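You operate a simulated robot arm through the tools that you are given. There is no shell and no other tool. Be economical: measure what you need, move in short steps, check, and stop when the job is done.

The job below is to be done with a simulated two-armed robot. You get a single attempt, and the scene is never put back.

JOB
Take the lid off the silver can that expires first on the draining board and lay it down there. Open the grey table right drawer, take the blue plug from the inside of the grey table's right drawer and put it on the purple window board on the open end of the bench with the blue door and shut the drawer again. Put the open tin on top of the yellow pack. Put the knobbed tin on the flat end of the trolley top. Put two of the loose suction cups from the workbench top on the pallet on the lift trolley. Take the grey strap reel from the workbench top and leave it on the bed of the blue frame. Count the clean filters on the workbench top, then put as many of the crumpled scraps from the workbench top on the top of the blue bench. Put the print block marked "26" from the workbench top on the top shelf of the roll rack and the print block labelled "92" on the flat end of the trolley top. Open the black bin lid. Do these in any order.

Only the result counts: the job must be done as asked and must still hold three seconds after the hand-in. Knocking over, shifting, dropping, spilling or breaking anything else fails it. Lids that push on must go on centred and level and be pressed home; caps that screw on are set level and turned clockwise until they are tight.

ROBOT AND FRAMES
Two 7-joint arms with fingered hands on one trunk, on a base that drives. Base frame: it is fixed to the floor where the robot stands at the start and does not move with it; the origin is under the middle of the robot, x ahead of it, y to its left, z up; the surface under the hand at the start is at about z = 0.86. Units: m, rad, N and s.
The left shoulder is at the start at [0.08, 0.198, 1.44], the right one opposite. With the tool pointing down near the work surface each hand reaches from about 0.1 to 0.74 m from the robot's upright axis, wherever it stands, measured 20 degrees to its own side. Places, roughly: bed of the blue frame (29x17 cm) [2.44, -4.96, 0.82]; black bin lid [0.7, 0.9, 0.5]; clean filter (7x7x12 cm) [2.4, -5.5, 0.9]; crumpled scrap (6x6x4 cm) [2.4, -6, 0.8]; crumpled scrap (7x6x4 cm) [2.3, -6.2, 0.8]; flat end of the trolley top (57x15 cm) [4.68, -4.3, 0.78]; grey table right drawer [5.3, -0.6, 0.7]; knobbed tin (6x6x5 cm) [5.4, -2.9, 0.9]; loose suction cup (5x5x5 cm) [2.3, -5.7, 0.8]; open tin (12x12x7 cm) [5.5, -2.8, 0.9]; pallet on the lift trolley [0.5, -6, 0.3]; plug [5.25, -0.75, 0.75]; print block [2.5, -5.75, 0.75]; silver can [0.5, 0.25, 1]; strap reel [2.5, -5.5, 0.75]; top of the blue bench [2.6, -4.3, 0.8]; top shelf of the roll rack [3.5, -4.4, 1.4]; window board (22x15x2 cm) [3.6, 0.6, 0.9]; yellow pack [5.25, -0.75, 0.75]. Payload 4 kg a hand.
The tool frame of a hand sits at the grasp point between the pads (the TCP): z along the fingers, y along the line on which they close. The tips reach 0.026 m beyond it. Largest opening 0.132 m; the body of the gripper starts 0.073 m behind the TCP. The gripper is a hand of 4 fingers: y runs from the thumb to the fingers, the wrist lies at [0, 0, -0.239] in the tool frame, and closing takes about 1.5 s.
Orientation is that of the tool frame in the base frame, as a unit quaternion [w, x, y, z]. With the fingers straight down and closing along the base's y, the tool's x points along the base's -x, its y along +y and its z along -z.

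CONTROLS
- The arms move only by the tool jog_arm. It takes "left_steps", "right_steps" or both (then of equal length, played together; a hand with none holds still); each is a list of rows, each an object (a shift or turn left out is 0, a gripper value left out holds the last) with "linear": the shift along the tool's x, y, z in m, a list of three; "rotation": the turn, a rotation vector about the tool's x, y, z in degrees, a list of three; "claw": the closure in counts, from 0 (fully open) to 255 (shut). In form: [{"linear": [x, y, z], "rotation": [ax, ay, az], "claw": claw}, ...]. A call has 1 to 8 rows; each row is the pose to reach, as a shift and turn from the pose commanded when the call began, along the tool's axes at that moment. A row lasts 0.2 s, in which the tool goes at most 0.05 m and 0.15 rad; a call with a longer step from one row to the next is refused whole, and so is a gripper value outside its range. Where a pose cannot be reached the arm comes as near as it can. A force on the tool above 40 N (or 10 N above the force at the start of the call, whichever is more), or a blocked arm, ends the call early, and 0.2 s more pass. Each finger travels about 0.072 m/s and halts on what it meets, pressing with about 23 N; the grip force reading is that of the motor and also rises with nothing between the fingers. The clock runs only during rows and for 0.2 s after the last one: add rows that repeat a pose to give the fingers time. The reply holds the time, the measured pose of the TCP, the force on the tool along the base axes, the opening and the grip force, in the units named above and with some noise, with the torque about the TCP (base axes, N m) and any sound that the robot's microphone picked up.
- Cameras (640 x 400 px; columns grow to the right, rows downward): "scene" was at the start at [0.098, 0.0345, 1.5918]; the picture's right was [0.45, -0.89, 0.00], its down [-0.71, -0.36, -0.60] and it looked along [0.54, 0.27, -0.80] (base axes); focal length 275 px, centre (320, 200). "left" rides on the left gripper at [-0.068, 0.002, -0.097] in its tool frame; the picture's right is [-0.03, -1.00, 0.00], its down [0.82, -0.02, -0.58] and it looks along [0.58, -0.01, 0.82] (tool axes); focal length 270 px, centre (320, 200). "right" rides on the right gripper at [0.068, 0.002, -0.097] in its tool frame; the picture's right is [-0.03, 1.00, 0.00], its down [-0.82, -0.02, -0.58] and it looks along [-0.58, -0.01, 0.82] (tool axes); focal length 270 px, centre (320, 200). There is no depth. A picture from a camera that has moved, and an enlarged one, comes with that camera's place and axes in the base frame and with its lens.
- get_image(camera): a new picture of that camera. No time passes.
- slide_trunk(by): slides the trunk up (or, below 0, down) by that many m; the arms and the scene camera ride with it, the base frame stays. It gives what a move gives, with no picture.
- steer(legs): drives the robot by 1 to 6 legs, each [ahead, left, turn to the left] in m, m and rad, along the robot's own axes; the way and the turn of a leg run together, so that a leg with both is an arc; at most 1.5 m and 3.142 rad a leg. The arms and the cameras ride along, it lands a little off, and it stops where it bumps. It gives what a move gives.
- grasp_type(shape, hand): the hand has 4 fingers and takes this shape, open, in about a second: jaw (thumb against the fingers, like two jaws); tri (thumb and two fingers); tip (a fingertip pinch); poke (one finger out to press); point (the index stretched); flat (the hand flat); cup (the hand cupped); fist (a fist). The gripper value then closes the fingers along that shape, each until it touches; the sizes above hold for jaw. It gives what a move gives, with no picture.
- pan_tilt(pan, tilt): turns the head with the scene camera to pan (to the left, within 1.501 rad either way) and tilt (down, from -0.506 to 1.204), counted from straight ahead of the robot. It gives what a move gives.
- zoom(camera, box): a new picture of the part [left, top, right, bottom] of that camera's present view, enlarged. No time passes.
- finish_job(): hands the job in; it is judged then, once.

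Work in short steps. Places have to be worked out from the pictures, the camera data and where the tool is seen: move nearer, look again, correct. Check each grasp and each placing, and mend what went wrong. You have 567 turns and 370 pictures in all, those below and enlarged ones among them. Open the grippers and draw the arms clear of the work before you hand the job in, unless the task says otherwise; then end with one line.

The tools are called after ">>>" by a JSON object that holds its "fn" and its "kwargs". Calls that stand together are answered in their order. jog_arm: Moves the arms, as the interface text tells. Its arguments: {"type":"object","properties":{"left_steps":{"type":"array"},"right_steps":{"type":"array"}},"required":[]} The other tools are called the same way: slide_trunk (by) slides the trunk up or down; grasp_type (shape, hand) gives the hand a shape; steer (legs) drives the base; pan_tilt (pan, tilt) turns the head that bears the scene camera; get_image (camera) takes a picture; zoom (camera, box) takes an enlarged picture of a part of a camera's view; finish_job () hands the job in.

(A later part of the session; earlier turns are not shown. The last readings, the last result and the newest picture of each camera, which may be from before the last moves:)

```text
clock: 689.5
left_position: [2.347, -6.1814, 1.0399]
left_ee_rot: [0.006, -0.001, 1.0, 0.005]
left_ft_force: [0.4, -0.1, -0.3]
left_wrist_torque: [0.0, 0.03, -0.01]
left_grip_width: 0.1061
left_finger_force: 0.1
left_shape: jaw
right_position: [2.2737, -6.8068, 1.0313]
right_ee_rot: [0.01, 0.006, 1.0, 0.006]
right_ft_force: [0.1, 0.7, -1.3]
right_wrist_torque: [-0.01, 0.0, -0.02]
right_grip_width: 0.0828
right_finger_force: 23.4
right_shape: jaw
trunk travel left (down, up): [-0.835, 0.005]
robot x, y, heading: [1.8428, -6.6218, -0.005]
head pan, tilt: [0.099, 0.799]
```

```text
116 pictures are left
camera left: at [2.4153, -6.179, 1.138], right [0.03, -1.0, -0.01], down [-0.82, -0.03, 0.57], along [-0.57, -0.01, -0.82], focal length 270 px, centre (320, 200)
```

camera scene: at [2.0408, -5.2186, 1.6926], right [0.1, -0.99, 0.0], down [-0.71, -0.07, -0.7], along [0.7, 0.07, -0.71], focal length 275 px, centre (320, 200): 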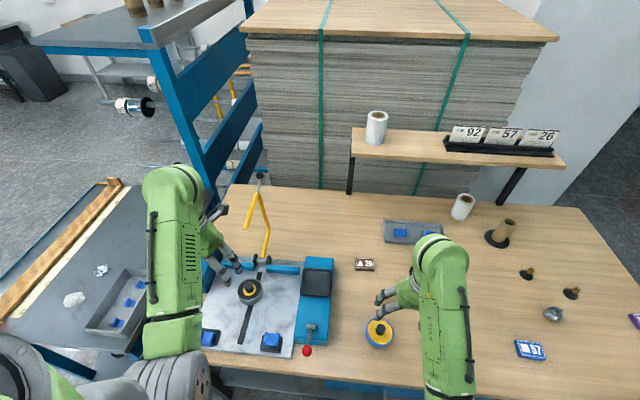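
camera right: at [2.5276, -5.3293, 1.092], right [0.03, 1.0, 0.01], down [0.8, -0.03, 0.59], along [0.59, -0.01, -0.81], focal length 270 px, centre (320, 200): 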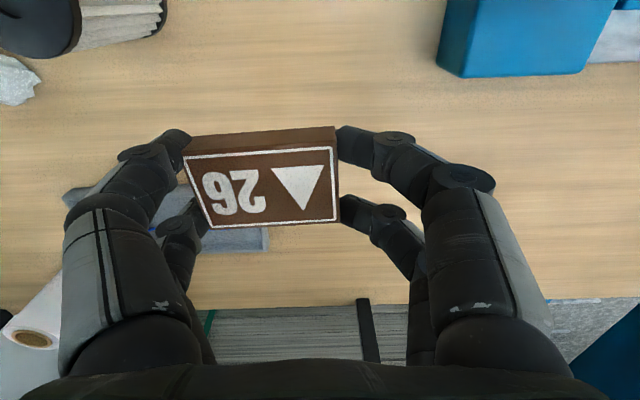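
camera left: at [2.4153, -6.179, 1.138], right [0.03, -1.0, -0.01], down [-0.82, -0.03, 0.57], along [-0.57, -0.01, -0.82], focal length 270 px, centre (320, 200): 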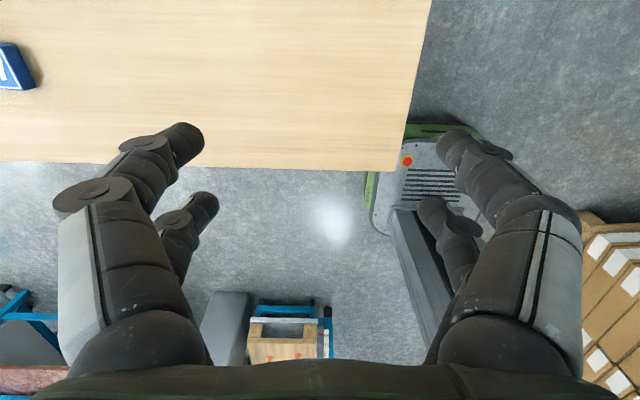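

Aligned. I drive 8 cm ahead and jog toward block 92.

>>> {"fn": "steer", "kwargs": {"legs": [[0.08, 0, 0]]}}

>>> {"fn": "jog_arm", "kwargs": {"left_steps": [{"linear": [-0.025, -0.014, 0]}, {"linear": [-0.05, -0.026, 0]}, {"linear": [-0.05, -0.026, 0]}]}}

>>> {"fn": "get_image", "kwargs": {"camera": "left"}}

```text
clock: 690.5
left_position: [2.4172, -6.1807, 1.0445]
left_ee_rot: [0.011, 0.0, 1.0, 0.005]
left_ft_force: [0.3, -0.6, 0.0]
left_wrist_torque: [-0.03, -0.09, -0.02]
left_grip_width: 0.1057
left_finger_force: 0.0
left_shape: jaw
right_position: [2.3437, -6.8067, 1.0352]
right_ee_rot: [0.014, 0.005, 1.0, 0.006]
right_ft_force: [-0.5, 0.3, -0.2]
right_wrist_torque: [-0.03, -0.04, 0.0]
right_grip_width: 0.0826
right_finger_force: 23.4
right_shape: jaw
trunk travel left (down, up): [-0.835, 0.005]
robot x, y, heading: [1.9219, -6.6242, -0.002]
head pan, tilt: [0.099, 0.799]
```

```text
clock: 691.3
left_position: [2.4683, -6.2108, 1.049]
left_ee_rot: [0.007, 0.001, 1.0, 0.005]
left_ft_force: [-0.6, 0.0, 0.2]
left_wrist_torque: [-0.01, 0.0, 0.0]
left_grip_width: 0.1058
left_finger_force: 0.0
left_shape: jaw
left hand out of reach, approached as far as the arm can: row 2, 3
right_position: [2.3501, -6.8072, 1.0313]
right_ee_rot: [0.011, 0.006, 1.0, 0.006]
right_ft_force: [-0.3, 0.2, -0.2]
right_wrist_torque: [0.01, -0.03, 0.01]
right_grip_width: 0.0826
right_finger_force: 22.8
right_shape: jaw
trunk travel left (down, up): [-0.835, 0.005]
robot x, y, heading: [1.9217, -6.6235, -0.001]
head pan, tilt: [0.099, 0.799]
```

```text
115 pictures are left
camera left: at [2.5357, -6.2088, 1.1479], right [0.03, -1.0, -0.01], down [-0.82, -0.03, 0.57], along [-0.57, -0.01, -0.82], focal length 270 px, centre (320, 200)
```

left: 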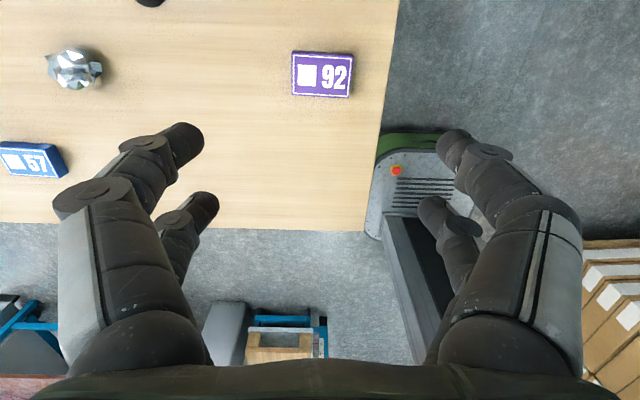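

Block 92 at (2.478, −6.210). Drive 1 cm ahead, then lower by trunk.

>>> {"fn": "steer", "kwargs": {"legs": [[0.011, 0, 0]]}}

>>> {"fn": "slide_trunk", "kwargs": {"by": -0.14}}

>>> {"fn": "get_image", "kwargs": {"camera": "left"}}

```text
clock: 692.1
left_position: [2.4783, -6.2109, 1.0497]
left_ee_rot: [0.007, 0.0, 1.0, 0.004]
left_ft_force: [-0.1, 0.3, 0.0]
left_wrist_torque: [0.0, -0.03, 0.0]
left_grip_width: 0.1057
left_finger_force: 0.1
left_shape: jaw
right_position: [2.3619, -6.8064, 1.0316]
right_ee_rot: [0.011, 0.006, 1.0, 0.007]
right_ft_force: [-0.2, 0.2, -0.1]
right_wrist_torque: [0.06, -0.02, -0.02]
right_grip_width: 0.0829
right_finger_force: 22.9
right_shape: jaw
trunk travel left (down, up): [-0.835, 0.005]
robot x, y, heading: [1.9353, -6.6242, -0.009]
head pan, tilt: [0.099, 0.799]
```

```text
clock: 693.8
left_position: [2.4796, -6.2102, 0.9092]
left_ee_rot: [0.006, -0.001, 1.0, 0.005]
left_ft_force: [1.1, -1.0, -0.3]
left_wrist_torque: [-0.03, 0.0, -0.01]
left_grip_width: 0.106
left_finger_force: 0.1
left_shape: jaw
right_position: [2.3632, -6.8064, 0.8908]
right_ee_rot: [0.01, 0.006, 1.0, 0.006]
right_ft_force: [-0.6, 0.4, -0.6]
right_wrist_torque: [-0.02, -0.01, -0.01]
right_grip_width: 0.0828
right_finger_force: 23.1
right_shape: jaw
trunk travel left (down, up): [-0.695, 0.145]
robot x, y, heading: [1.9352, -6.6251, -0.006]
head pan, tilt: [0.099, 0.799]
```

```text
114 pictures are left
camera left: at [2.5486, -6.2085, 1.0067], right [0.03, -1.0, -0.01], down [-0.82, -0.03, 0.57], along [-0.57, -0.01, -0.82], focal length 270 px, centre (320, 200)
```

left: 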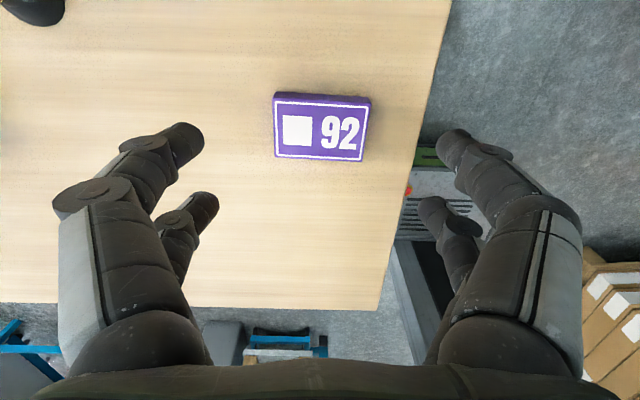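

Perfectly aligned. Lower 8 cm and close.

>>> {"fn": "slide_trunk", "kwargs": {"by": -0.079}}

>>> {"fn": "jog_arm", "kwargs": {"left_steps": [{"claw": 255}, {"claw": 255}, {"claw": 255}, {"claw": 255}]}}

>>> {"fn": "slide_trunk", "kwargs": {"by": 0.2}}

>>> {"fn": "get_image", "kwargs": {"camera": "left"}}

```text
clock: 694.9
left_position: [2.481, -6.2101, 0.8292]
left_ee_rot: [0.006, 0.0, 1.0, 0.005]
left_ft_force: [-1.1, -0.2, 0.3]
left_wrist_torque: [0.0, -0.04, 0.01]
left_grip_width: 0.1063
left_finger_force: 0.1
left_shape: jaw
right_position: [2.364, -6.8071, 0.8114]
right_ee_rot: [0.01, 0.006, 1.0, 0.006]
right_ft_force: [0.1, 0.5, -0.4]
right_wrist_torque: [0.04, 0.01, -0.01]
right_grip_width: 0.0827
right_finger_force: 23.3
right_shape: jaw
trunk travel left (down, up): [-0.616, 0.224]
robot x, y, heading: [1.9328, -6.6223, -0.003]
head pan, tilt: [0.099, 0.799]
```

```text
clock: 695.9
left_position: [2.4799, -6.21, 0.8302]
left_ee_rot: [0.007, 0.0, 1.0, 0.004]
left_ft_force: [-0.9, -0.4, -0.1]
left_wrist_torque: [0.02, -0.01, 0.02]
left_grip_width: 0.0615
left_finger_force: 23.2
left_shape: jaw
right_position: [2.3645, -6.8063, 0.811]
right_ee_rot: [0.009, 0.006, 1.0, 0.007]
right_ft_force: [0.5, 0.3, -0.7]
right_wrist_torque: [0.02, 0.05, -0.02]
right_grip_width: 0.0829
right_finger_force: 23.2
right_shape: jaw
trunk travel left (down, up): [-0.616, 0.224]
robot x, y, heading: [1.9306, -6.6262, -0.004]
head pan, tilt: [0.099, 0.799]
```

```text
clock: 698.1
left_position: [2.481, -6.2102, 1.0296]
left_ee_rot: [0.006, 0.0, 1.0, 0.004]
left_ft_force: [-0.1, -0.4, -0.3]
left_wrist_torque: [-0.04, -0.02, -0.04]
left_grip_width: 0.0613
left_finger_force: 22.9
left_shape: jaw
right_position: [2.363, -6.8067, 1.0119]
right_ee_rot: [0.01, 0.006, 1.0, 0.006]
right_ft_force: [0.6, -1.3, 0.1]
right_wrist_torque: [0.0, -0.02, 0.01]
right_grip_width: 0.0827
right_finger_force: 23.1
right_shape: jaw
trunk travel left (down, up): [-0.816, 0.024]
robot x, y, heading: [1.9313, -6.6234, -0.005]
head pan, tilt: [0.099, 0.799]
```

```text
113 pictures are left
camera left: at [2.5486, -6.2085, 1.1274], right [0.03, -1.0, -0.01], down [-0.82, -0.03, 0.57], along [-0.57, -0.01, -0.82], focal length 270 px, centre (320, 200)
```

left: 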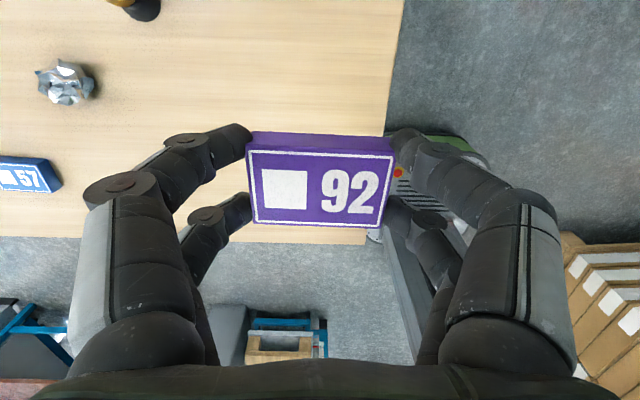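

Both blocks held. I draw the left hand back, then drive back up the aisle to the rack.

>>> {"fn": "jog_arm", "kwargs": {"left_steps": [{"linear": [0.04, 0, -0.01]}, {"linear": [0.08, 0, -0.02]}, {"linear": [0.12, 0, -0.02]}, {"linear": [0.14, 0, -0.02]}]}}

>>> {"fn": "slide_trunk", "kwargs": {"by": 0.024}}

>>> {"fn": "steer", "kwargs": {"legs": [[-0.21, 0, 0], [0, 1.2, 0], [0, 1.2, 0], [0, 1.1, 0]]}}

>>> {"fn": "get_image", "kwargs": {"camera": "scene"}}

```text
clock: 699.1
left_position: [2.3412, -6.2097, 1.0483]
left_ee_rot: [0.006, 0.0, 1.0, 0.004]
left_ft_force: [-0.5, 0.4, -1.3]
left_wrist_torque: [-0.02, 0.01, 0.0]
left_grip_width: 0.0609
left_finger_force: 23.6
left_shape: jaw
right_position: [2.3642, -6.807, 1.0115]
right_ee_rot: [0.01, 0.006, 1.0, 0.005]
right_ft_force: [0.5, -0.3, 0.1]
right_wrist_torque: [0.03, 0.02, 0.0]
right_grip_width: 0.0828
right_finger_force: 23.0
right_shape: jaw
trunk travel left (down, up): [-0.816, 0.024]
robot x, y, heading: [1.9314, -6.6227, 0.0]
head pan, tilt: [0.099, 0.799]
```

```text
clock: 699.8
left_position: [2.3393, -6.2102, 1.072]
left_ee_rot: [0.005, -0.001, 1.0, 0.004]
left_ft_force: [-0.4, 0.1, 0.0]
left_wrist_torque: [0.03, 0.01, 0.01]
left_grip_width: 0.061
left_finger_force: 23.2
left_shape: jaw
right_position: [2.3637, -6.8069, 1.0373]
right_ee_rot: [0.009, 0.005, 1.0, 0.007]
right_ft_force: [0.1, -0.1, -0.7]
right_wrist_torque: [0.01, 0.02, 0.01]
right_grip_width: 0.083
right_finger_force: 23.0
right_shape: jaw
trunk travel left (down, up): [-0.84, 0.0]
robot x, y, heading: [1.9335, -6.6232, -0.006]
head pan, tilt: [0.099, 0.799]
```

```text
clock: 718.0
left_position: [2.1844, -2.7162, 1.0733]
left_ee_rot: [0.007, 0.01, 1.0, 0.006]
left_ft_force: [0.3, 0.3, 0.2]
left_wrist_torque: [0.01, 0.0, 0.01]
left_grip_width: 0.0612
left_finger_force: 22.8
left_shape: jaw
right_position: [2.1959, -3.3137, 1.0352]
right_ee_rot: [0.01, 0.016, 1.0, 0.006]
right_ft_force: [0.1, 0.3, -1.3]
right_wrist_torque: [0.01, -0.01, -0.02]
right_grip_width: 0.0826
right_finger_force: 23.5
right_shape: jaw
trunk travel left (down, up): [-0.84, 0.0]
robot x, y, heading: [1.7668, -3.1198, -0.024]
head pan, tilt: [0.099, 0.799]
```

```text
112 pictures are left
camera scene: at [1.8806, -3.116, 1.6915], right [0.08, -1.0, 0.0], down [-0.71, -0.05, -0.7], along [0.69, 0.05, -0.72], focal length 275 px, centre (320, 200)
```

scene: 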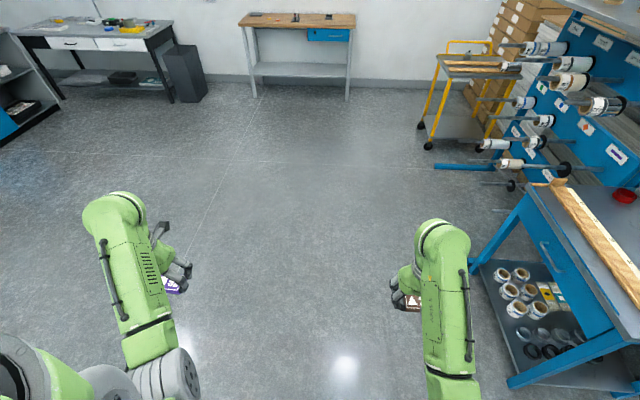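

I drive ahead 1.5 m and turn to face the rack (−y).

>>> {"fn": "steer", "kwargs": {"legs": [[1.45, 0.15, 0], [0, 0, -1.54]]}}

>>> {"fn": "pan_tilt", "kwargs": {"pan": 0.0, "tilt": 0.35}}

>>> {"fn": "get_image", "kwargs": {"camera": "scene"}}

```text
clock: 729.0
left_position: [3.6318, -3.4145, 1.0722]
left_ee_rot: [0.008, 0.705, 0.709, 0.0]
left_ft_force: [-0.6, 0.2, -0.6]
left_wrist_torque: [-0.01, 0.01, -0.04]
left_grip_width: 0.0611
left_finger_force: 22.9
left_shape: jaw
right_position: [3.0339, -3.4389, 1.0358]
right_ee_rot: [0.011, 0.71, 0.704, -0.002]
right_ft_force: [0.3, 0.8, -0.6]
right_wrist_torque: [-0.01, 0.02, 0.01]
right_grip_width: 0.0827
right_finger_force: 22.8
right_shape: jaw
trunk travel left (down, up): [-0.84, 0.0]
robot x, y, heading: [3.2129, -3.0071, -1.569]
head pan, tilt: [0.099, 0.799]
```

```text
clock: 729.9
left_position: [3.6299, -3.4138, 1.0742]
left_ee_rot: [0.008, 0.705, 0.709, -0.001]
left_ft_force: [1.1, 0.0, -0.7]
left_wrist_torque: [-0.05, -0.01, -0.04]
left_grip_width: 0.0609
left_finger_force: 22.5
left_shape: jaw
right_position: [3.0334, -3.4375, 1.0353]
right_ee_rot: [0.012, 0.711, 0.703, -0.003]
right_ft_force: [0.4, 0.3, -0.4]
right_wrist_torque: [0.01, 0.0, -0.01]
right_grip_width: 0.0828
right_finger_force: 23.3
right_shape: jaw
trunk travel left (down, up): [-0.84, 0.0]
robot x, y, heading: [3.2164, -3.0078, -1.566]
head pan, tilt: [0.0, 0.351]
```

```text
111 pictures are left
camera scene: at [3.217, -3.1297, 1.731], right [-1.0, 0.0, 0.0], down [0.0, 0.34, -0.94], along [0.0, -0.94, -0.34], focal length 275 px, centre (320, 200)
```

scene: 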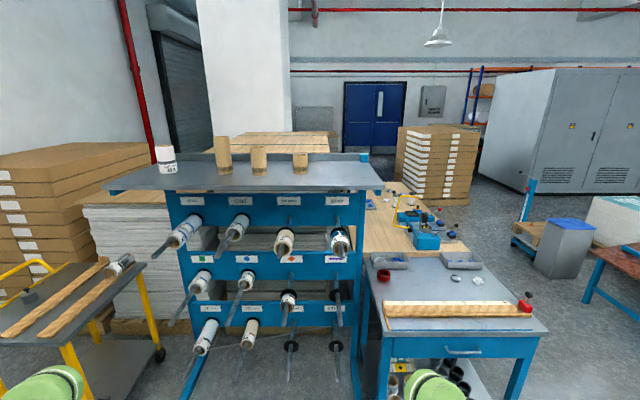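

The top shelf spans x 2.97–4.09 with its near edge at y≈−4.16; tubes stand at its back. I'll place block 26 near (3.12, −4.24). First I raise and extend the right hand here in free space.

>>> {"fn": "jog_arm", "kwargs": {"right_steps": [{"linear": [-0.02, 0, -0.045]}, {"linear": [-0.04, 0, -0.09]}, {"linear": [-0.06, 0, -0.135]}, {"linear": [-0.08, 0, -0.18]}, {"linear": [-0.1, 0, -0.225]}, {"linear": [-0.12, 0, -0.27]}, {"linear": [-0.13, 0, -0.315]}, {"linear": [-0.13, 0, -0.36]}]}}

>>> {"fn": "jog_arm", "kwargs": {"right_steps": [{"linear": [0, 0, -0.045]}, {"linear": [0, 0, -0.09]}, {"linear": [0, 0, -0.12]}]}}

```text
clock: 731.7
left_position: [3.6299, -3.4164, 1.0717]
left_ee_rot: [0.007, 0.707, 0.708, 0.0]
left_ft_force: [0.3, 0.5, -0.2]
left_wrist_torque: [0.02, 0.0, -0.01]
left_grip_width: 0.0609
left_finger_force: 22.8
left_shape: jaw
right_position: [3.0325, -3.6386, 1.3114]
right_ee_rot: [0.014, 0.711, 0.703, -0.005]
right_ft_force: [0.1, -0.7, -0.2]
right_wrist_torque: [0.02, -0.02, 0.04]
right_grip_width: 0.0824
right_finger_force: 23.0
right_shape: jaw
right hand out of reach, approached as far as the arm can: row 3, 4, 5, 6, 7, 8
trunk travel left (down, up): [-0.84, 0.0]
robot x, y, heading: [3.2167, -3.0093, -1.572]
head pan, tilt: [0.0, 0.351]
```

```text
clock: 732.5
left_position: [3.6305, -3.4127, 1.0729]
left_ee_rot: [0.007, 0.706, 0.709, -0.001]
left_ft_force: [-0.4, 0.4, -0.1]
left_wrist_torque: [0.0, 0.02, 0.01]
left_grip_width: 0.0611
left_finger_force: 23.1
left_shape: jaw
right_position: [3.025, -3.6768, 1.4233]
right_ee_rot: [0.011, 0.71, 0.704, -0.002]
right_ft_force: [0.1, -0.5, 0.0]
right_wrist_torque: [-0.04, 0.0, 0.02]
right_grip_width: 0.0825
right_finger_force: 23.3
right_shape: jaw
right hand out of reach, approached as far as the arm can: row 1, 2, 3
trunk travel left (down, up): [-0.84, 0.0]
robot x, y, heading: [3.2155, -3.0039, -1.57]
head pan, tilt: [0.0, 0.351]
```

At this height fingers-down barely reaches, so I'll re-grip the block with the hand pitched forward. First I bring the right hand back down.

>>> {"fn": "jog_arm", "kwargs": {"right_steps": [{"linear": [0.0, 0, 0.04]}, {"linear": [0.02, 0, 0.085]}, {"linear": [0.05, 0, 0.125]}, {"linear": [0.08, 0, 0.165]}, {"linear": [0.11, 0, 0.205]}, {"linear": [0.14, 0, 0.245]}, {"linear": [0.17, 0, 0.285]}, {"linear": [0.19, 0, 0.325]}]}}

```text
clock: 734.3
left_position: [3.6293, -3.4137, 1.0728]
left_ee_rot: [0.008, 0.706, 0.708, 0.0]
left_ft_force: [0.3, 0.2, -0.5]
left_wrist_torque: [0.0, -0.01, 0.03]
left_grip_width: 0.0607
left_finger_force: 23.4
left_shape: jaw
right_position: [3.0283, -3.494, 1.0937]
right_ee_rot: [0.011, 0.71, 0.704, -0.003]
right_ft_force: [0.1, 0.3, -1.0]
right_wrist_torque: [0.0, 0.01, 0.02]
right_grip_width: 0.0826
right_finger_force: 22.8
right_shape: jaw
trunk travel left (down, up): [-0.84, 0.0]
robot x, y, heading: [3.2165, -3.0083, -1.569]
head pan, tilt: [0.0, 0.351]
```

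I test reachability with a 45° forward pitch: rotate, then raise.

>>> {"fn": "jog_arm", "kwargs": {"right_steps": [{"rotation": [0, -8, 0]}, {"rotation": [0, -16, 0]}, {"rotation": [0, -24, 0]}, {"rotation": [0, -32, 0]}, {"rotation": [0, -40, 0]}, {"rotation": [0, -45, 0]}]}}

>>> {"fn": "jog_arm", "kwargs": {"right_steps": [{"linear": [0.031, 0, -0.031]}, {"linear": [0.062, 0, -0.062]}, {"linear": [0.093, 0, -0.093]}, {"linear": [0.124, 0, -0.124]}, {"linear": [0.155, 0, -0.155]}, {"linear": [0.186, 0, -0.186]}, {"linear": [0.217, 0, -0.217]}, {"linear": [0.248, 0, -0.248]}]}}

```text
clock: 735.7
left_position: [3.6309, -3.4136, 1.0728]
left_ee_rot: [0.008, 0.706, 0.709, -0.001]
left_ft_force: [0.1, 0.0, -0.3]
left_wrist_torque: [0.0, 0.03, 0.03]
left_grip_width: 0.0607
left_finger_force: 22.5
left_shape: jaw
right_position: [3.0291, -3.4938, 1.0951]
right_ee_rot: [0.28, 0.655, 0.646, -0.274]
right_ft_force: [0.4, 0.1, -0.5]
right_wrist_torque: [-0.01, 0.0, 0.02]
right_grip_width: 0.0825
right_finger_force: 22.2
right_shape: jaw
trunk travel left (down, up): [-0.84, 0.0]
robot x, y, heading: [3.2169, -3.0059, -1.57]
head pan, tilt: [0.0, 0.351]
```

```text
clock: 737.5
left_position: [3.633, -3.4157, 1.0711]
left_ee_rot: [0.006, 0.705, 0.709, -0.001]
left_ft_force: [0.1, -0.2, -0.5]
left_wrist_torque: [-0.03, 0.03, 0.0]
left_grip_width: 0.061
left_finger_force: 23.4
left_shape: jaw
right_position: [3.0718, -3.2453, 1.0724]
right_ee_rot: [0.278, 0.656, 0.645, -0.275]
right_ft_force: [-0.7, 0.1, -0.9]
right_wrist_torque: [0.01, 0.0, 0.01]
right_grip_width: 0.0827
right_finger_force: 23.7
right_shape: jaw
right hand out of reach, approached as far as the arm can: row 4, 5, 6, 7, 8
trunk travel left (down, up): [-0.84, 0.0]
robot x, y, heading: [3.2174, -3.0079, -1.572]
head pan, tilt: [0.0, 0.351]
```

I had the axes mixed; up is along −x−z here. I move forward first, then up.

>>> {"fn": "jog_arm", "kwargs": {"right_steps": [{"linear": [-0.035, 0, 0.024]}, {"linear": [-0.07, 0, 0.047]}, {"linear": [-0.106, 0, 0.07]}, {"linear": [-0.141, 0, 0.094]}, {"linear": [-0.177, 0, 0.118]}, {"linear": [-0.212, 0, 0.141]}]}}

>>> {"fn": "jog_arm", "kwargs": {"right_steps": [{"linear": [-0.037, 0, -0.0195]}, {"linear": [-0.074, 0, -0.039]}, {"linear": [-0.111, 0, -0.058]}, {"linear": [-0.148, 0, -0.078]}, {"linear": [-0.186, 0, -0.097]}, {"linear": [-0.223, 0, -0.117]}, {"linear": [-0.26, 0, -0.136]}, {"linear": [-0.297, 0, -0.156]}]}}

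```text
clock: 738.9
left_position: [3.6325, -3.4151, 1.0714]
left_ee_rot: [0.007, 0.706, 0.708, -0.001]
left_ft_force: [0.3, 0.2, -0.9]
left_wrist_torque: [0.02, 0.02, -0.02]
left_grip_width: 0.061
left_finger_force: 23.1
left_shape: jaw
right_position: [3.0697, -3.4941, 1.1245]
right_ee_rot: [0.278, 0.656, 0.646, -0.274]
right_ft_force: [0.1, 0.4, -0.7]
right_wrist_torque: [0.01, 0.01, -0.04]
right_grip_width: 0.0828
right_finger_force: 23.0
right_shape: jaw
trunk travel left (down, up): [-0.84, 0.0]
robot x, y, heading: [3.2185, -3.0033, -1.572]
head pan, tilt: [0.0, 0.351]
```

```text
clock: 740.7
left_position: [3.63, -3.4137, 1.0726]
left_ee_rot: [0.007, 0.706, 0.709, -0.001]
left_ft_force: [0.1, 0.4, -0.6]
left_wrist_torque: [-0.04, -0.01, 0.01]
left_grip_width: 0.0612
left_finger_force: 23.2
left_shape: jaw
right_position: [3.0642, -3.587, 1.4489]
right_ee_rot: [0.279, 0.655, 0.646, -0.274]
right_ft_force: [-1.0, -0.2, -0.6]
right_wrist_torque: [-0.02, -0.04, -0.01]
right_grip_width: 0.0824
right_finger_force: 23.5
right_shape: jaw
trunk travel left (down, up): [-0.84, 0.0]
robot x, y, heading: [3.2166, -3.0071, -1.572]
head pan, tilt: [0.0, 0.351]
```

45° pitch reaches easily. I see how far the pitch can be reduced at this height.

>>> {"fn": "jog_arm", "kwargs": {"right_steps": [{"rotation": [0, 8, 0]}, {"rotation": [0, 16, 0]}]}}

>>> {"fn": "jog_arm", "kwargs": {"right_steps": [{"rotation": [0, 7, 0]}]}}

```text
clock: 741.3
left_position: [3.6308, -3.4144, 1.0725]
left_ee_rot: [0.007, 0.706, 0.708, -0.001]
left_ft_force: [0.3, 0.0, -1.0]
left_wrist_torque: [0.0, 0.01, -0.01]
left_grip_width: 0.0612
left_finger_force: 23.2
left_shape: jaw
right_position: [3.0652, -3.5981, 1.4467]
right_ee_rot: [0.187, 0.687, 0.679, -0.18]
right_ft_force: [0.0, -0.3, -1.0]
right_wrist_torque: [0.0, -0.05, 0.0]
right_grip_width: 0.0824
right_finger_force: 22.6
right_shape: jaw
right hand out of reach, approached as far as the arm can: row 2
trunk travel left (down, up): [-0.84, 0.0]
robot x, y, heading: [3.2135, -3.0058, -1.575]
head pan, tilt: [0.0, 0.351]
```

```text
clock: 741.7
left_position: [3.6307, -3.414, 1.0731]
left_ee_rot: [0.008, 0.706, 0.708, -0.001]
left_ft_force: [0.2, 0.8, -0.6]
left_wrist_torque: [-0.01, -0.01, -0.02]
left_grip_width: 0.0611
left_finger_force: 23.1
left_shape: jaw
right_position: [3.0647, -3.5993, 1.4466]
right_ee_rot: [0.144, 0.697, 0.689, -0.138]
right_ft_force: [0.3, 0.0, -0.3]
right_wrist_torque: [0.0, 0.0, -0.01]
right_grip_width: 0.0824
right_finger_force: 23.2
right_shape: jaw
trunk travel left (down, up): [-0.84, 0.0]
robot x, y, heading: [3.2168, -3.0035, -1.569]
head pan, tilt: [0.0, 0.351]
```

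Pitch is now only ~23° with no flags, so the block will settle nearly flat. I turn to heading −1.1 (left arm away from the rack) and approach: right 0.43 m, ahead 0.4 m.

>>> {"fn": "steer", "kwargs": {"legs": [[0, 0, 0.47], [0, -0.43, 0], [0.38, 0, 0]]}}

>>> {"fn": "pan_tilt", "kwargs": {"pan": -0.3, "tilt": 0.5}}

>>> {"fn": "get_image", "kwargs": {"camera": "scene"}}

>>> {"fn": "get_image", "kwargs": {"camera": "right"}}

```text
clock: 747.7
left_position: [3.5485, -3.7086, 1.0749]
left_ee_rot: [0.01, 0.523, 0.852, -0.001]
left_ft_force: [0.2, 0.7, -0.3]
left_wrist_torque: [-0.01, -0.04, 0.02]
left_grip_width: 0.0607
left_finger_force: 22.8
left_shape: jaw
right_position: [3.1258, -4.1255, 1.4507]
right_ee_rot: [0.175, 0.519, 0.831, -0.103]
right_ft_force: [-7.0, 27.7, -2.2]
right_wrist_torque: [0.91, 0.05, -1.93]
right_grip_width: 0.0818
right_finger_force: 22.7
right_shape: jaw
trunk travel left (down, up): [-0.84, 0.0]
robot x, y, heading: [2.996, -3.5391, -1.106]
head pan, tilt: [0.0, 0.351]
```

```text
clock: 748.5
left_position: [3.5485, -3.709, 1.0748]
left_ee_rot: [0.01, 0.524, 0.852, -0.002]
left_ft_force: [-0.4, -0.2, -0.9]
left_wrist_torque: [0.0, 0.04, 0.0]
left_grip_width: 0.0605
left_finger_force: 23.5
left_shape: jaw
right_position: [3.1264, -4.1254, 1.451]
right_ee_rot: [0.175, 0.519, 0.83, -0.103]
right_ft_force: [-5.5, 26.3, 0.7]
right_wrist_torque: [0.8, 0.23, -1.8]
right_grip_width: 0.0821
right_finger_force: 23.5
right_shape: jaw
trunk travel left (down, up): [-0.84, 0.0]
robot x, y, heading: [2.9952, -3.5374, -1.113]
head pan, tilt: [-0.3, 0.499]
```

```text
110 pictures are left
camera scene: at [3.0246, -3.6431, 1.7183], right [-0.99, -0.17, 0.0], down [-0.08, 0.47, -0.88], along [0.15, -0.87, -0.47], focal length 275 px, centre (320, 200)
```

scene: 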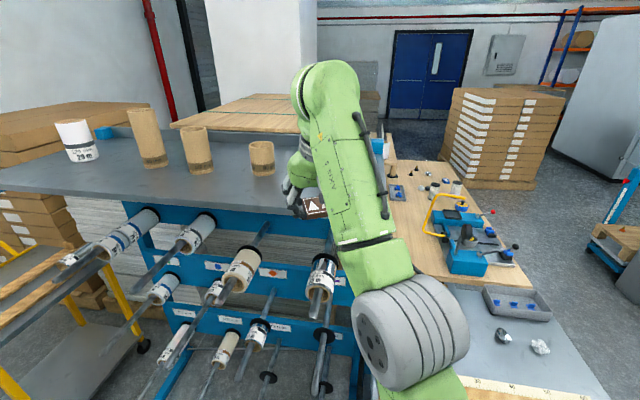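

```text
109 pictures are left
camera right: at [3.0834, -4.0338, 1.5127], right [0.91, 0.42, 0.02], down [0.2, -0.48, 0.85], along [0.37, -0.77, -0.52], focal length 270 px, centre (320, 200)
```

right: 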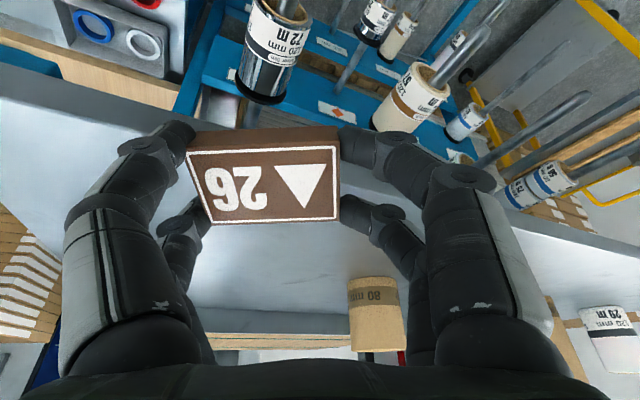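

The block touched the shelf's front edge. I back off 8 cm and raise the hand with more pitch.

>>> {"fn": "steer", "kwargs": {"legs": [[-0.09, 0, 0]]}}

>>> {"fn": "get_image", "kwargs": {"camera": "right"}}

```text
clock: 749.6
left_position: [3.5162, -3.6461, 1.0681]
left_ee_rot: [0.003, 0.523, 0.853, 0.003]
left_ft_force: [0.2, -1.2, -0.1]
left_wrist_torque: [0.06, 0.03, -0.01]
left_grip_width: 0.0605
left_finger_force: 22.9
left_shape: jaw
right_position: [3.096, -4.0681, 1.4397]
right_ee_rot: [0.167, 0.52, 0.832, -0.097]
right_ft_force: [0.0, -0.1, -0.2]
right_wrist_torque: [0.1, 0.05, 0.0]
right_grip_width: 0.0818
right_finger_force: 23.0
right_shape: jaw
trunk travel left (down, up): [-0.84, 0.0]
robot x, y, heading: [2.9562, -3.4656, -1.112]
head pan, tilt: [-0.3, 0.499]
```

```text
108 pictures are left
camera right: at [3.0533, -3.9779, 1.5028], right [0.91, 0.42, 0.02], down [0.21, -0.49, 0.84], along [0.36, -0.76, -0.54], focal length 270 px, centre (320, 200)
```

right: 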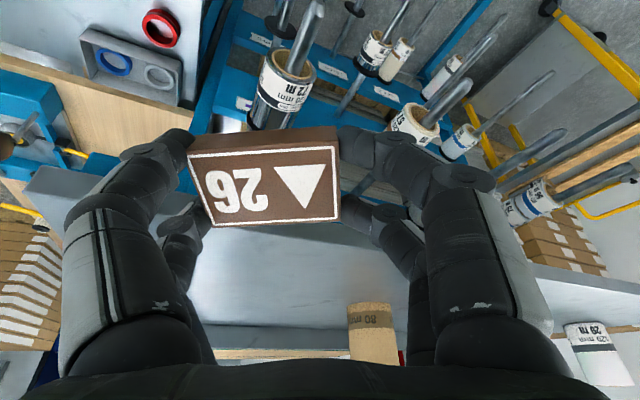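

Shelf top ≈ 1.40, edge y≈−4.15. I pitch to ~40° and raise 6 cm.

>>> {"fn": "jog_arm", "kwargs": {"right_steps": [{"rotation": [0, -8, 0]}, {"rotation": [0, -16, 0], "linear": [-0.008, 0, -0.018]}, {"rotation": [0, -18, 0], "linear": [-0.016, 0, -0.037]}, {"rotation": [0, -18, 0], "linear": [-0.023, 0, -0.055]}, {"rotation": [0, -18, 0], "linear": [-0.023, 0, -0.055]}]}}

```text
clock: 750.8
left_position: [3.5095, -3.6351, 1.0739]
left_ee_rot: [0.009, 0.523, 0.852, 0.0]
left_ft_force: [-0.1, 0.1, -1.3]
left_wrist_torque: [-0.01, 0.01, -0.02]
left_grip_width: 0.0609
left_finger_force: 23.5
left_shape: jaw
right_position: [3.087, -4.0556, 1.5059]
right_ee_rot: [0.3, 0.497, 0.794, -0.18]
right_ft_force: [0.3, 0.6, -0.2]
right_wrist_torque: [0.02, -0.03, -0.01]
right_grip_width: 0.0817
right_finger_force: 22.9
right_shape: jaw
trunk travel left (down, up): [-0.84, 0.0]
robot x, y, heading: [2.9549, -3.4584, -1.112]
head pan, tilt: [-0.3, 0.499]
```

Drive ahead 0.2 m to bring the block over the shelf.

>>> {"fn": "steer", "kwargs": {"legs": [[0.2, 0, 0]]}}

>>> {"fn": "get_image", "kwargs": {"camera": "right"}}

>>> {"fn": "get_image", "kwargs": {"camera": "scene"}}

```text
clock: 752.4
left_position: [3.5976, -3.8129, 1.0744]
left_ee_rot: [0.009, 0.524, 0.852, 0.0]
left_ft_force: [0.4, 0.9, -1.0]
left_wrist_torque: [-0.02, 0.01, 0.02]
left_grip_width: 0.0607
left_finger_force: 23.0
left_shape: jaw
right_position: [3.174, -4.2304, 1.5089]
right_ee_rot: [0.302, 0.496, 0.793, -0.181]
right_ft_force: [-0.1, 0.5, -0.4]
right_wrist_torque: [0.0, -0.01, -0.02]
right_grip_width: 0.082
right_finger_force: 22.4
right_shape: jaw
trunk travel left (down, up): [-0.84, 0.0]
robot x, y, heading: [3.0489, -3.6365, -1.112]
head pan, tilt: [-0.3, 0.499]
```

```text
107 pictures are left
camera right: at [3.1253, -4.126, 1.5364], right [0.91, 0.42, 0.03], down [0.07, -0.22, 0.97], along [0.42, -0.88, -0.23], focal length 270 px, centre (320, 200)
```

right: 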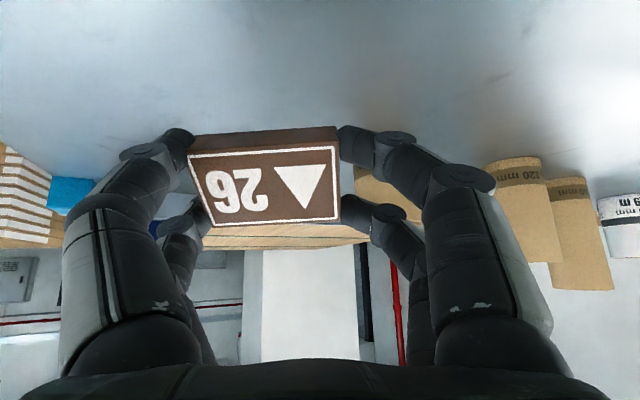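

```text
106 pictures are left
camera scene: at [3.0738, -3.7483, 1.7179], right [-0.99, -0.16, 0.0], down [-0.08, 0.47, -0.88], along [0.14, -0.87, -0.48], focal length 275 px, centre (320, 200)
```

scene: 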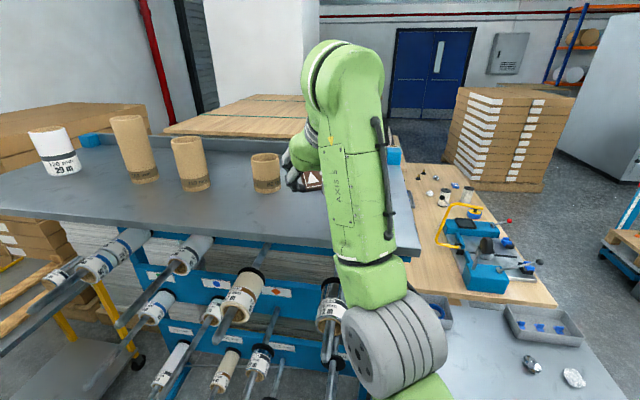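

Over the shelf with clear space. I lower 5 cm while reducing the pitch to ~25°.

>>> {"fn": "jog_arm", "kwargs": {"right_steps": [{"rotation": [0, 5, 0], "linear": [0.01, 0, 0.011]}, {"rotation": [0, 10, 0], "linear": [0.02, 0, 0.023]}, {"rotation": [0, 16, 0], "linear": [0.033, 0, 0.038]}, {"rotation": [0, 16, 0], "linear": [0.033, 0, 0.038]}]}}

>>> {"fn": "get_image", "kwargs": {"camera": "right"}}

```text
clock: 753.4
left_position: [3.5998, -3.8172, 1.0727]
left_ee_rot: [0.007, 0.525, 0.851, 0.001]
left_ft_force: [0.9, 0.0, -0.9]
left_wrist_torque: [0.0, 0.01, 0.01]
left_grip_width: 0.0607
left_finger_force: 23.2
left_shape: jaw
right_position: [3.177, -4.2359, 1.4545]
right_ee_rot: [0.187, 0.518, 0.828, -0.109]
right_ft_force: [0.4, 0.2, -1.2]
right_wrist_torque: [0.01, 0.01, 0.0]
right_grip_width: 0.0815
right_finger_force: 22.9
right_shape: jaw
trunk travel left (down, up): [-0.84, 0.0]
robot x, y, heading: [3.0467, -3.6387, -1.108]
head pan, tilt: [-0.3, 0.499]
```

```text
105 pictures are left
camera right: at [3.1339, -4.1435, 1.5144], right [0.91, 0.42, 0.02], down [0.19, -0.46, 0.87], along [0.37, -0.78, -0.5], focal length 270 px, centre (320, 200)
```

right: 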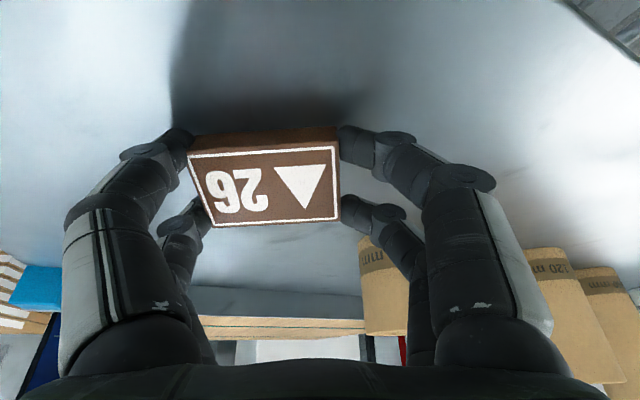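

Lower by trunk in small steps.

>>> {"fn": "slide_trunk", "kwargs": {"by": -0.01}}

>>> {"fn": "slide_trunk", "kwargs": {"by": -0.006}}

```text
clock: 754.2
left_position: [3.599, -3.8138, 1.0638]
left_ee_rot: [0.008, 0.524, 0.852, 0.0]
left_ft_force: [-0.6, -0.6, -0.1]
left_wrist_torque: [0.02, -0.02, 0.0]
left_grip_width: 0.0606
left_finger_force: 23.0
left_shape: jaw
right_position: [3.1757, -4.2328, 1.4528]
right_ee_rot: [0.194, 0.515, 0.827, -0.114]
right_ft_force: [2.8, 2.8, 10.3]
right_wrist_torque: [-0.1, 0.51, -0.06]
right_grip_width: 0.0824
right_finger_force: 23.4
right_shape: jaw
trunk travel left (down, up): [-0.831, 0.009]
robot x, y, heading: [3.0456, -3.6381, -1.11]
head pan, tilt: [-0.3, 0.499]
stopped: the force on the tool passed its limit at 42 N (the readings are from after the stop); the commanded pose is now the measured one
```

```text
clock: 754.7
left_position: [3.5993, -3.813, 1.0584]
left_ee_rot: [0.007, 0.524, 0.852, 0.0]
left_ft_force: [-0.4, -0.5, -0.4]
left_wrist_torque: [0.03, 0.02, 0.02]
left_grip_width: 0.0609
left_finger_force: 23.1
left_shape: jaw
right_position: [3.1755, -4.2319, 1.4518]
right_ee_rot: [0.199, 0.515, 0.825, -0.12]
right_ft_force: [2.3, 5.0, 13.8]
right_wrist_torque: [-0.06, 0.71, -0.21]
right_grip_width: 0.0827
right_finger_force: 23.2
right_shape: jaw
trunk travel left (down, up): [-0.825, 0.015]
robot x, y, heading: [3.048, -3.6398, -1.107]
head pan, tilt: [-0.3, 0.499]
stopped: the force on the tool passed its limit at 42 N (the readings are from after the stop); the commanded pose is now the measured one
```

Contact. I ease up 4 mm and open gradually.

>>> {"fn": "slide_trunk", "kwargs": {"by": 0.006}}

>>> {"fn": "jog_arm", "kwargs": {"right_steps": [{"claw": 90}, {"claw": 70}, {"claw": 45}, {"claw": 20}, {"claw": 0}, {"claw": 0}]}}

>>> {"fn": "get_image", "kwargs": {"camera": "right"}}

```text
clock: 755.3
left_position: [3.6007, -3.8169, 1.0639]
left_ee_rot: [0.008, 0.524, 0.852, 0.001]
left_ft_force: [-0.6, -0.1, 0.4]
left_wrist_torque: [0.0, -0.01, -0.02]
left_grip_width: 0.061
left_finger_force: 23.0
left_shape: jaw
right_position: [3.1753, -4.2371, 1.4551]
right_ee_rot: [0.195, 0.516, 0.826, -0.117]
right_ft_force: [0.9, 0.6, -1.0]
right_wrist_torque: [0.02, -0.02, 0.05]
right_grip_width: 0.0822
right_finger_force: 23.2
right_shape: jaw
trunk travel left (down, up): [-0.831, 0.009]
robot x, y, heading: [3.0483, -3.635, -1.106]
head pan, tilt: [-0.3, 0.499]
```

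```text
clock: 756.7
left_position: [3.5993, -3.8172, 1.0636]
left_ee_rot: [0.009, 0.524, 0.851, 0.001]
left_ft_force: [0.2, 0.0, -0.5]
left_wrist_torque: [0.02, -0.04, -0.04]
left_grip_width: 0.0609
left_finger_force: 23.7
left_shape: jaw
right_position: [3.1746, -4.2345, 1.455]
right_ee_rot: [0.195, 0.516, 0.826, -0.117]
right_ft_force: [0.2, 0.5, 0.7]
right_wrist_torque: [0.02, -0.01, -0.04]
right_grip_width: 0.132
right_finger_force: 0.0
right_shape: jaw
trunk travel left (down, up): [-0.831, 0.009]
robot x, y, heading: [3.0472, -3.6378, -1.109]
head pan, tilt: [-0.3, 0.499]
```

```text
104 pictures are left
camera right: at [3.1311, -4.1409, 1.5127], right [0.91, 0.42, 0.02], down [0.18, -0.44, 0.88], along [0.38, -0.79, -0.48], focal length 270 px, centre (320, 200)
```

right: 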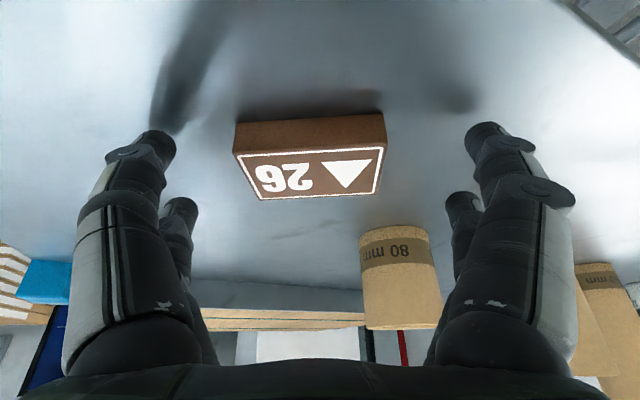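

The block lies flat. I rise with a little pitch, then back away.

>>> {"fn": "jog_arm", "kwargs": {"right_steps": [{"rotation": [0, -6, 0], "linear": [-0.008, 0, -0.018]}, {"rotation": [0, -12, 0], "linear": [-0.016, 0, -0.036]}, {"rotation": [0, -16, 0], "linear": [-0.024, 0, -0.055]}]}}

>>> {"fn": "steer", "kwargs": {"legs": [[-0.45, 0, 0]]}}

>>> {"fn": "get_image", "kwargs": {"camera": "scene"}}

```text
clock: 757.5
left_position: [3.6008, -3.8155, 1.063]
left_ee_rot: [0.007, 0.523, 0.852, 0.001]
left_ft_force: [0.0, 0.3, -0.2]
left_wrist_torque: [-0.02, -0.01, 0.02]
left_grip_width: 0.0608
left_finger_force: 22.8
left_shape: jaw
right_position: [3.1745, -4.2328, 1.5163]
right_ee_rot: [0.309, 0.494, 0.79, -0.189]
right_ft_force: [-0.2, 1.3, 0.3]
right_wrist_torque: [-0.02, 0.01, -0.04]
right_grip_width: 0.1319
right_finger_force: 0.0
right_shape: jaw
trunk travel left (down, up): [-0.831, 0.009]
robot x, y, heading: [3.0479, -3.6375, -1.104]
head pan, tilt: [-0.3, 0.499]
```

```text
clock: 760.2
left_position: [3.4, -3.4166, 1.0628]
left_ee_rot: [0.006, 0.523, 0.852, 0.001]
left_ft_force: [-0.4, -0.1, -0.1]
left_wrist_torque: [0.0, 0.0, -0.01]
left_grip_width: 0.0608
left_finger_force: 22.7
left_shape: jaw
right_position: [2.9747, -3.8348, 1.5141]
right_ee_rot: [0.308, 0.495, 0.791, -0.188]
right_ft_force: [1.3, -0.4, 0.4]
right_wrist_torque: [0.01, 0.01, 0.0]
right_grip_width: 0.132
right_finger_force: 0.1
right_shape: jaw
trunk travel left (down, up): [-0.831, 0.009]
robot x, y, heading: [2.8435, -3.2346, -1.105]
head pan, tilt: [-0.3, 0.499]
```

```text
103 pictures are left
camera scene: at [2.8781, -3.3575, 1.7079], right [-0.99, -0.16, 0.0], down [-0.08, 0.47, -0.88], along [0.14, -0.86, -0.48], focal length 275 px, centre (320, 200)
```

scene: 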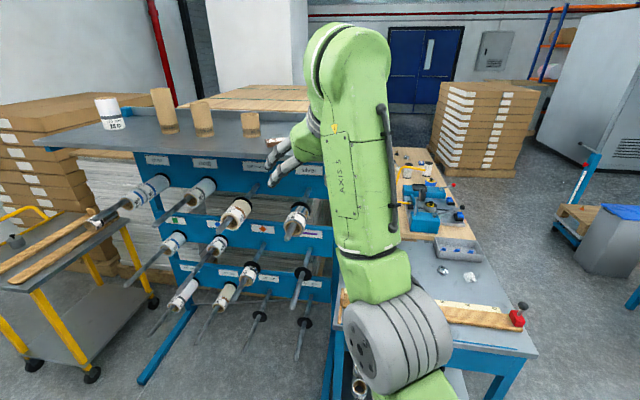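

Next block 92 with the left hand. I first bring the right hand down and level it.

>>> {"fn": "jog_arm", "kwargs": {"right_steps": [{"rotation": [0, 5, 0], "linear": [0.045, 0, 0.015]}, {"rotation": [0, 10, 0], "linear": [0.09, 0, 0.03]}, {"rotation": [0, 15, 0], "linear": [0.135, 0, 0.045]}, {"rotation": [0, 20, 0], "linear": [0.18, 0, 0.06]}, {"rotation": [0, 25, 0], "linear": [0.225, 0, 0.075]}, {"rotation": [0, 30, 0], "linear": [0.27, 0, 0.09]}, {"rotation": [0, 36, 0], "linear": [0.315, 0, 0.105]}, {"rotation": [0, 42, 0], "linear": [0.36, 0, 0.12]}]}}

>>> {"fn": "steer", "kwargs": {"legs": [[0, 0, -0.465], [0, 1.35, 0]]}}

>>> {"fn": "pan_tilt", "kwargs": {"pan": 0.2, "tilt": 0.7}}

>>> {"fn": "get_image", "kwargs": {"camera": "scene"}}

```text
clock: 762.0
left_position: [3.3994, -3.4149, 1.0637]
left_ee_rot: [0.008, 0.524, 0.852, 0.001]
left_ft_force: [-1.1, -1.1, -0.1]
left_wrist_torque: [-0.02, -0.02, 0.01]
left_grip_width: 0.061
left_finger_force: 23.1
left_shape: jaw
right_position: [2.9033, -3.6774, 1.1037]
right_ee_rot: [0.006, 0.528, 0.849, 0.002]
right_ft_force: [0.1, -0.3, -0.3]
right_wrist_torque: [-0.03, -0.02, 0.0]
right_grip_width: 0.1318
right_finger_force: 0.1
right_shape: jaw
right hand out of reach, approached as far as the arm can: row 1, 2, 3, 4, 5, 6, 7, 8
trunk travel left (down, up): [-0.831, 0.009]
robot x, y, heading: [2.8446, -3.2369, -1.106]
head pan, tilt: [-0.3, 0.499]
```

```text
clock: 770.1
left_position: [4.6184, -3.6303, 1.0638]
left_ee_rot: [0.009, 0.701, 0.713, -0.001]
left_ft_force: [0.2, 0.9, -0.8]
left_wrist_torque: [-0.04, -0.03, 0.04]
left_grip_width: 0.0609
left_finger_force: 23.2
left_shape: jaw
right_position: [4.0573, -3.65, 1.1043]
right_ee_rot: [0.007, 0.706, 0.708, -0.001]
right_ft_force: [0.7, -0.3, -0.1]
right_wrist_torque: [0.02, -0.03, -0.02]
right_grip_width: 0.1319
right_finger_force: 0.0
right_shape: jaw
trunk travel left (down, up): [-0.831, 0.009]
robot x, y, heading: [4.1958, -3.2293, -1.56]
head pan, tilt: [-0.3, 0.499]
```

```text
clock: 771.0
left_position: [4.6182, -3.6305, 1.0634]
left_ee_rot: [0.008, 0.702, 0.713, 0.0]
left_ft_force: [0.5, 0.5, -0.1]
left_wrist_torque: [0.04, 0.02, 0.0]
left_grip_width: 0.0606
left_finger_force: 23.2
left_shape: jaw
right_position: [4.0582, -3.6492, 1.1037]
right_ee_rot: [0.006, 0.706, 0.709, 0.0]
right_ft_force: [0.1, -0.4, -0.4]
right_wrist_torque: [0.02, -0.01, 0.01]
right_grip_width: 0.1319
right_finger_force: 0.0
right_shape: jaw
trunk travel left (down, up): [-0.831, 0.009]
robot x, y, heading: [4.201, -3.23, -1.556]
head pan, tilt: [0.201, 0.7]
```

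```text
102 pictures are left
camera scene: at [4.2181, -3.3406, 1.6906], right [-0.98, -0.21, 0.0], down [-0.14, 0.63, -0.77], along [0.16, -0.75, -0.64], focal length 275 px, centre (320, 200)
```

scene: 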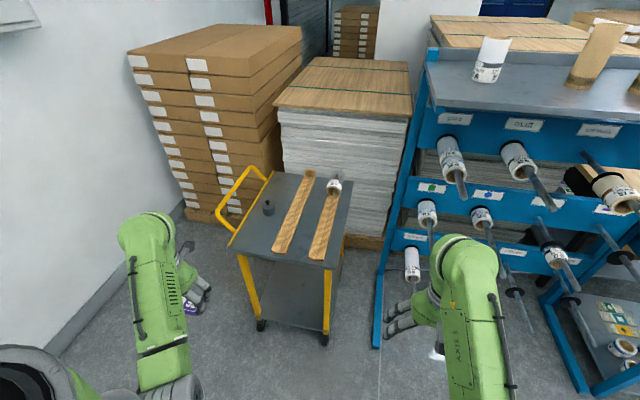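

The right hand must stay clear of the rack's end, so I lower and tuck it first.

>>> {"fn": "jog_arm", "kwargs": {"right_steps": [{"linear": [0, 0.0, 0.045]}, {"linear": [0.01, 0.02, 0.09]}, {"linear": [0.04, 0.04, 0.12]}, {"linear": [0.07, 0.06, 0.15]}, {"linear": [0.1, 0.08, 0.17]}], "left_steps": [{"linear": [-0.02, 0, 0]}, {"linear": [-0.04, 0, 0]}, {"linear": [-0.06, 0, 0]}, {"linear": [-0.08, 0, 0]}, {"linear": [-0.1, 0, 0]}]}}

```text
refused: row 2 steps farther than a row can; nothing moved
```

>>> {"fn": "jog_arm", "kwargs": {"right_steps": [{"linear": [0, 0.0, 0.04]}, {"linear": [0.01, 0.015, 0.08]}, {"linear": [0.035, 0.03, 0.11]}, {"linear": [0.06, 0.045, 0.14]}, {"linear": [0.09, 0.06, 0.165]}, {"linear": [0.1, 0.08, 0.17]}], "left_steps": [{"linear": [-0.02, 0, 0]}, {"linear": [-0.04, 0, 0]}, {"linear": [-0.06, 0, 0]}, {"linear": [-0.08, 0, 0]}, {"linear": [-0.1, 0, 0]}, {"linear": [-0.1, 0, 0]}]}}

```text
clock: 772.4
left_position: [4.6199, -3.7303, 1.0643]
left_ee_rot: [0.008, 0.701, 0.713, -0.001]
left_ft_force: [-0.2, 0.0, 0.0]
left_wrist_torque: [0.05, 0.02, 0.01]
left_grip_width: 0.0607
left_finger_force: 22.6
left_shape: jaw
right_position: [4.1384, -3.5508, 0.933]
right_ee_rot: [0.007, 0.706, 0.708, 0.0]
right_ft_force: [0.6, -0.2, -0.2]
right_wrist_torque: [0.01, 0.0, 0.02]
right_grip_width: 0.1319
right_finger_force: 0.0
right_shape: jaw
trunk travel left (down, up): [-0.831, 0.009]
robot x, y, heading: [4.1989, -3.2295, -1.558]
head pan, tilt: [0.201, 0.7]
```

Now drive ahead 0.39 m, left 5 cm.

>>> {"fn": "steer", "kwargs": {"legs": [[0.385, 0.05, 0]]}}

>>> {"fn": "get_image", "kwargs": {"camera": "left"}}

>>> {"fn": "get_image", "kwargs": {"camera": "scene"}}

```text
clock: 774.9
left_position: [4.6748, -4.1095, 1.0665]
left_ee_rot: [0.009, 0.701, 0.713, -0.002]
left_ft_force: [-0.2, 1.0, -0.4]
left_wrist_torque: [-0.02, 0.03, 0.01]
left_grip_width: 0.0608
left_finger_force: 23.0
left_shape: jaw
right_position: [4.1926, -3.9298, 0.9343]
right_ee_rot: [0.007, 0.705, 0.709, -0.002]
right_ft_force: [0.0, 0.6, -0.7]
right_wrist_torque: [0.0, 0.04, 0.02]
right_grip_width: 0.1318
right_finger_force: 0.1
right_shape: jaw
trunk travel left (down, up): [-0.831, 0.009]
robot x, y, heading: [4.2551, -3.6083, -1.555]
head pan, tilt: [0.201, 0.7]
```

```text
101 pictures are left
camera left: at [4.6773, -4.1752, 1.1643], right [-1.0, -0.04, -0.01], down [-0.04, 0.82, 0.57], along [-0.02, 0.57, -0.82], focal length 270 px, centre (320, 200)
```

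left: 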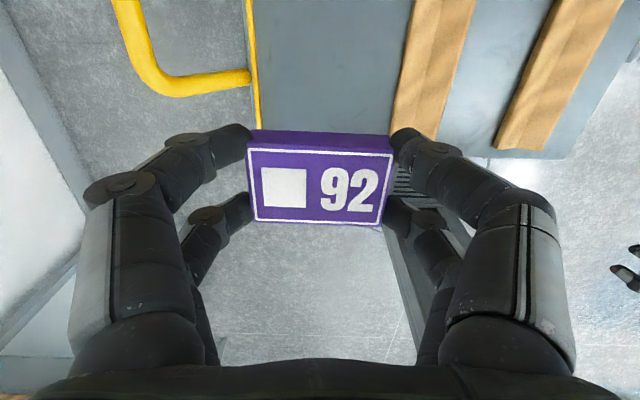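

```text
100 pictures are left
camera scene: at [4.2719, -3.7183, 1.6909], right [-0.98, -0.21, 0.0], down [-0.14, 0.63, -0.77], along [0.16, -0.75, -0.64], focal length 275 px, centre (320, 200)
```

scene: 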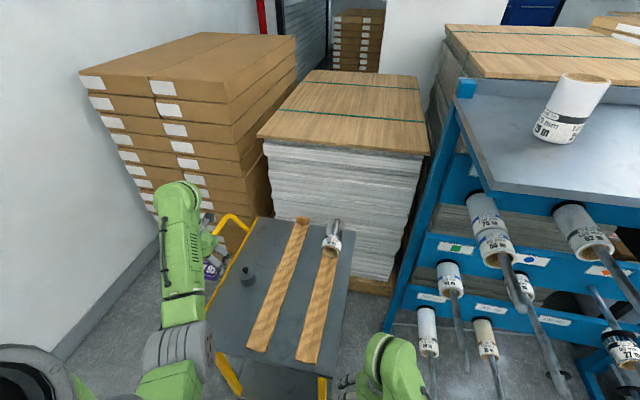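

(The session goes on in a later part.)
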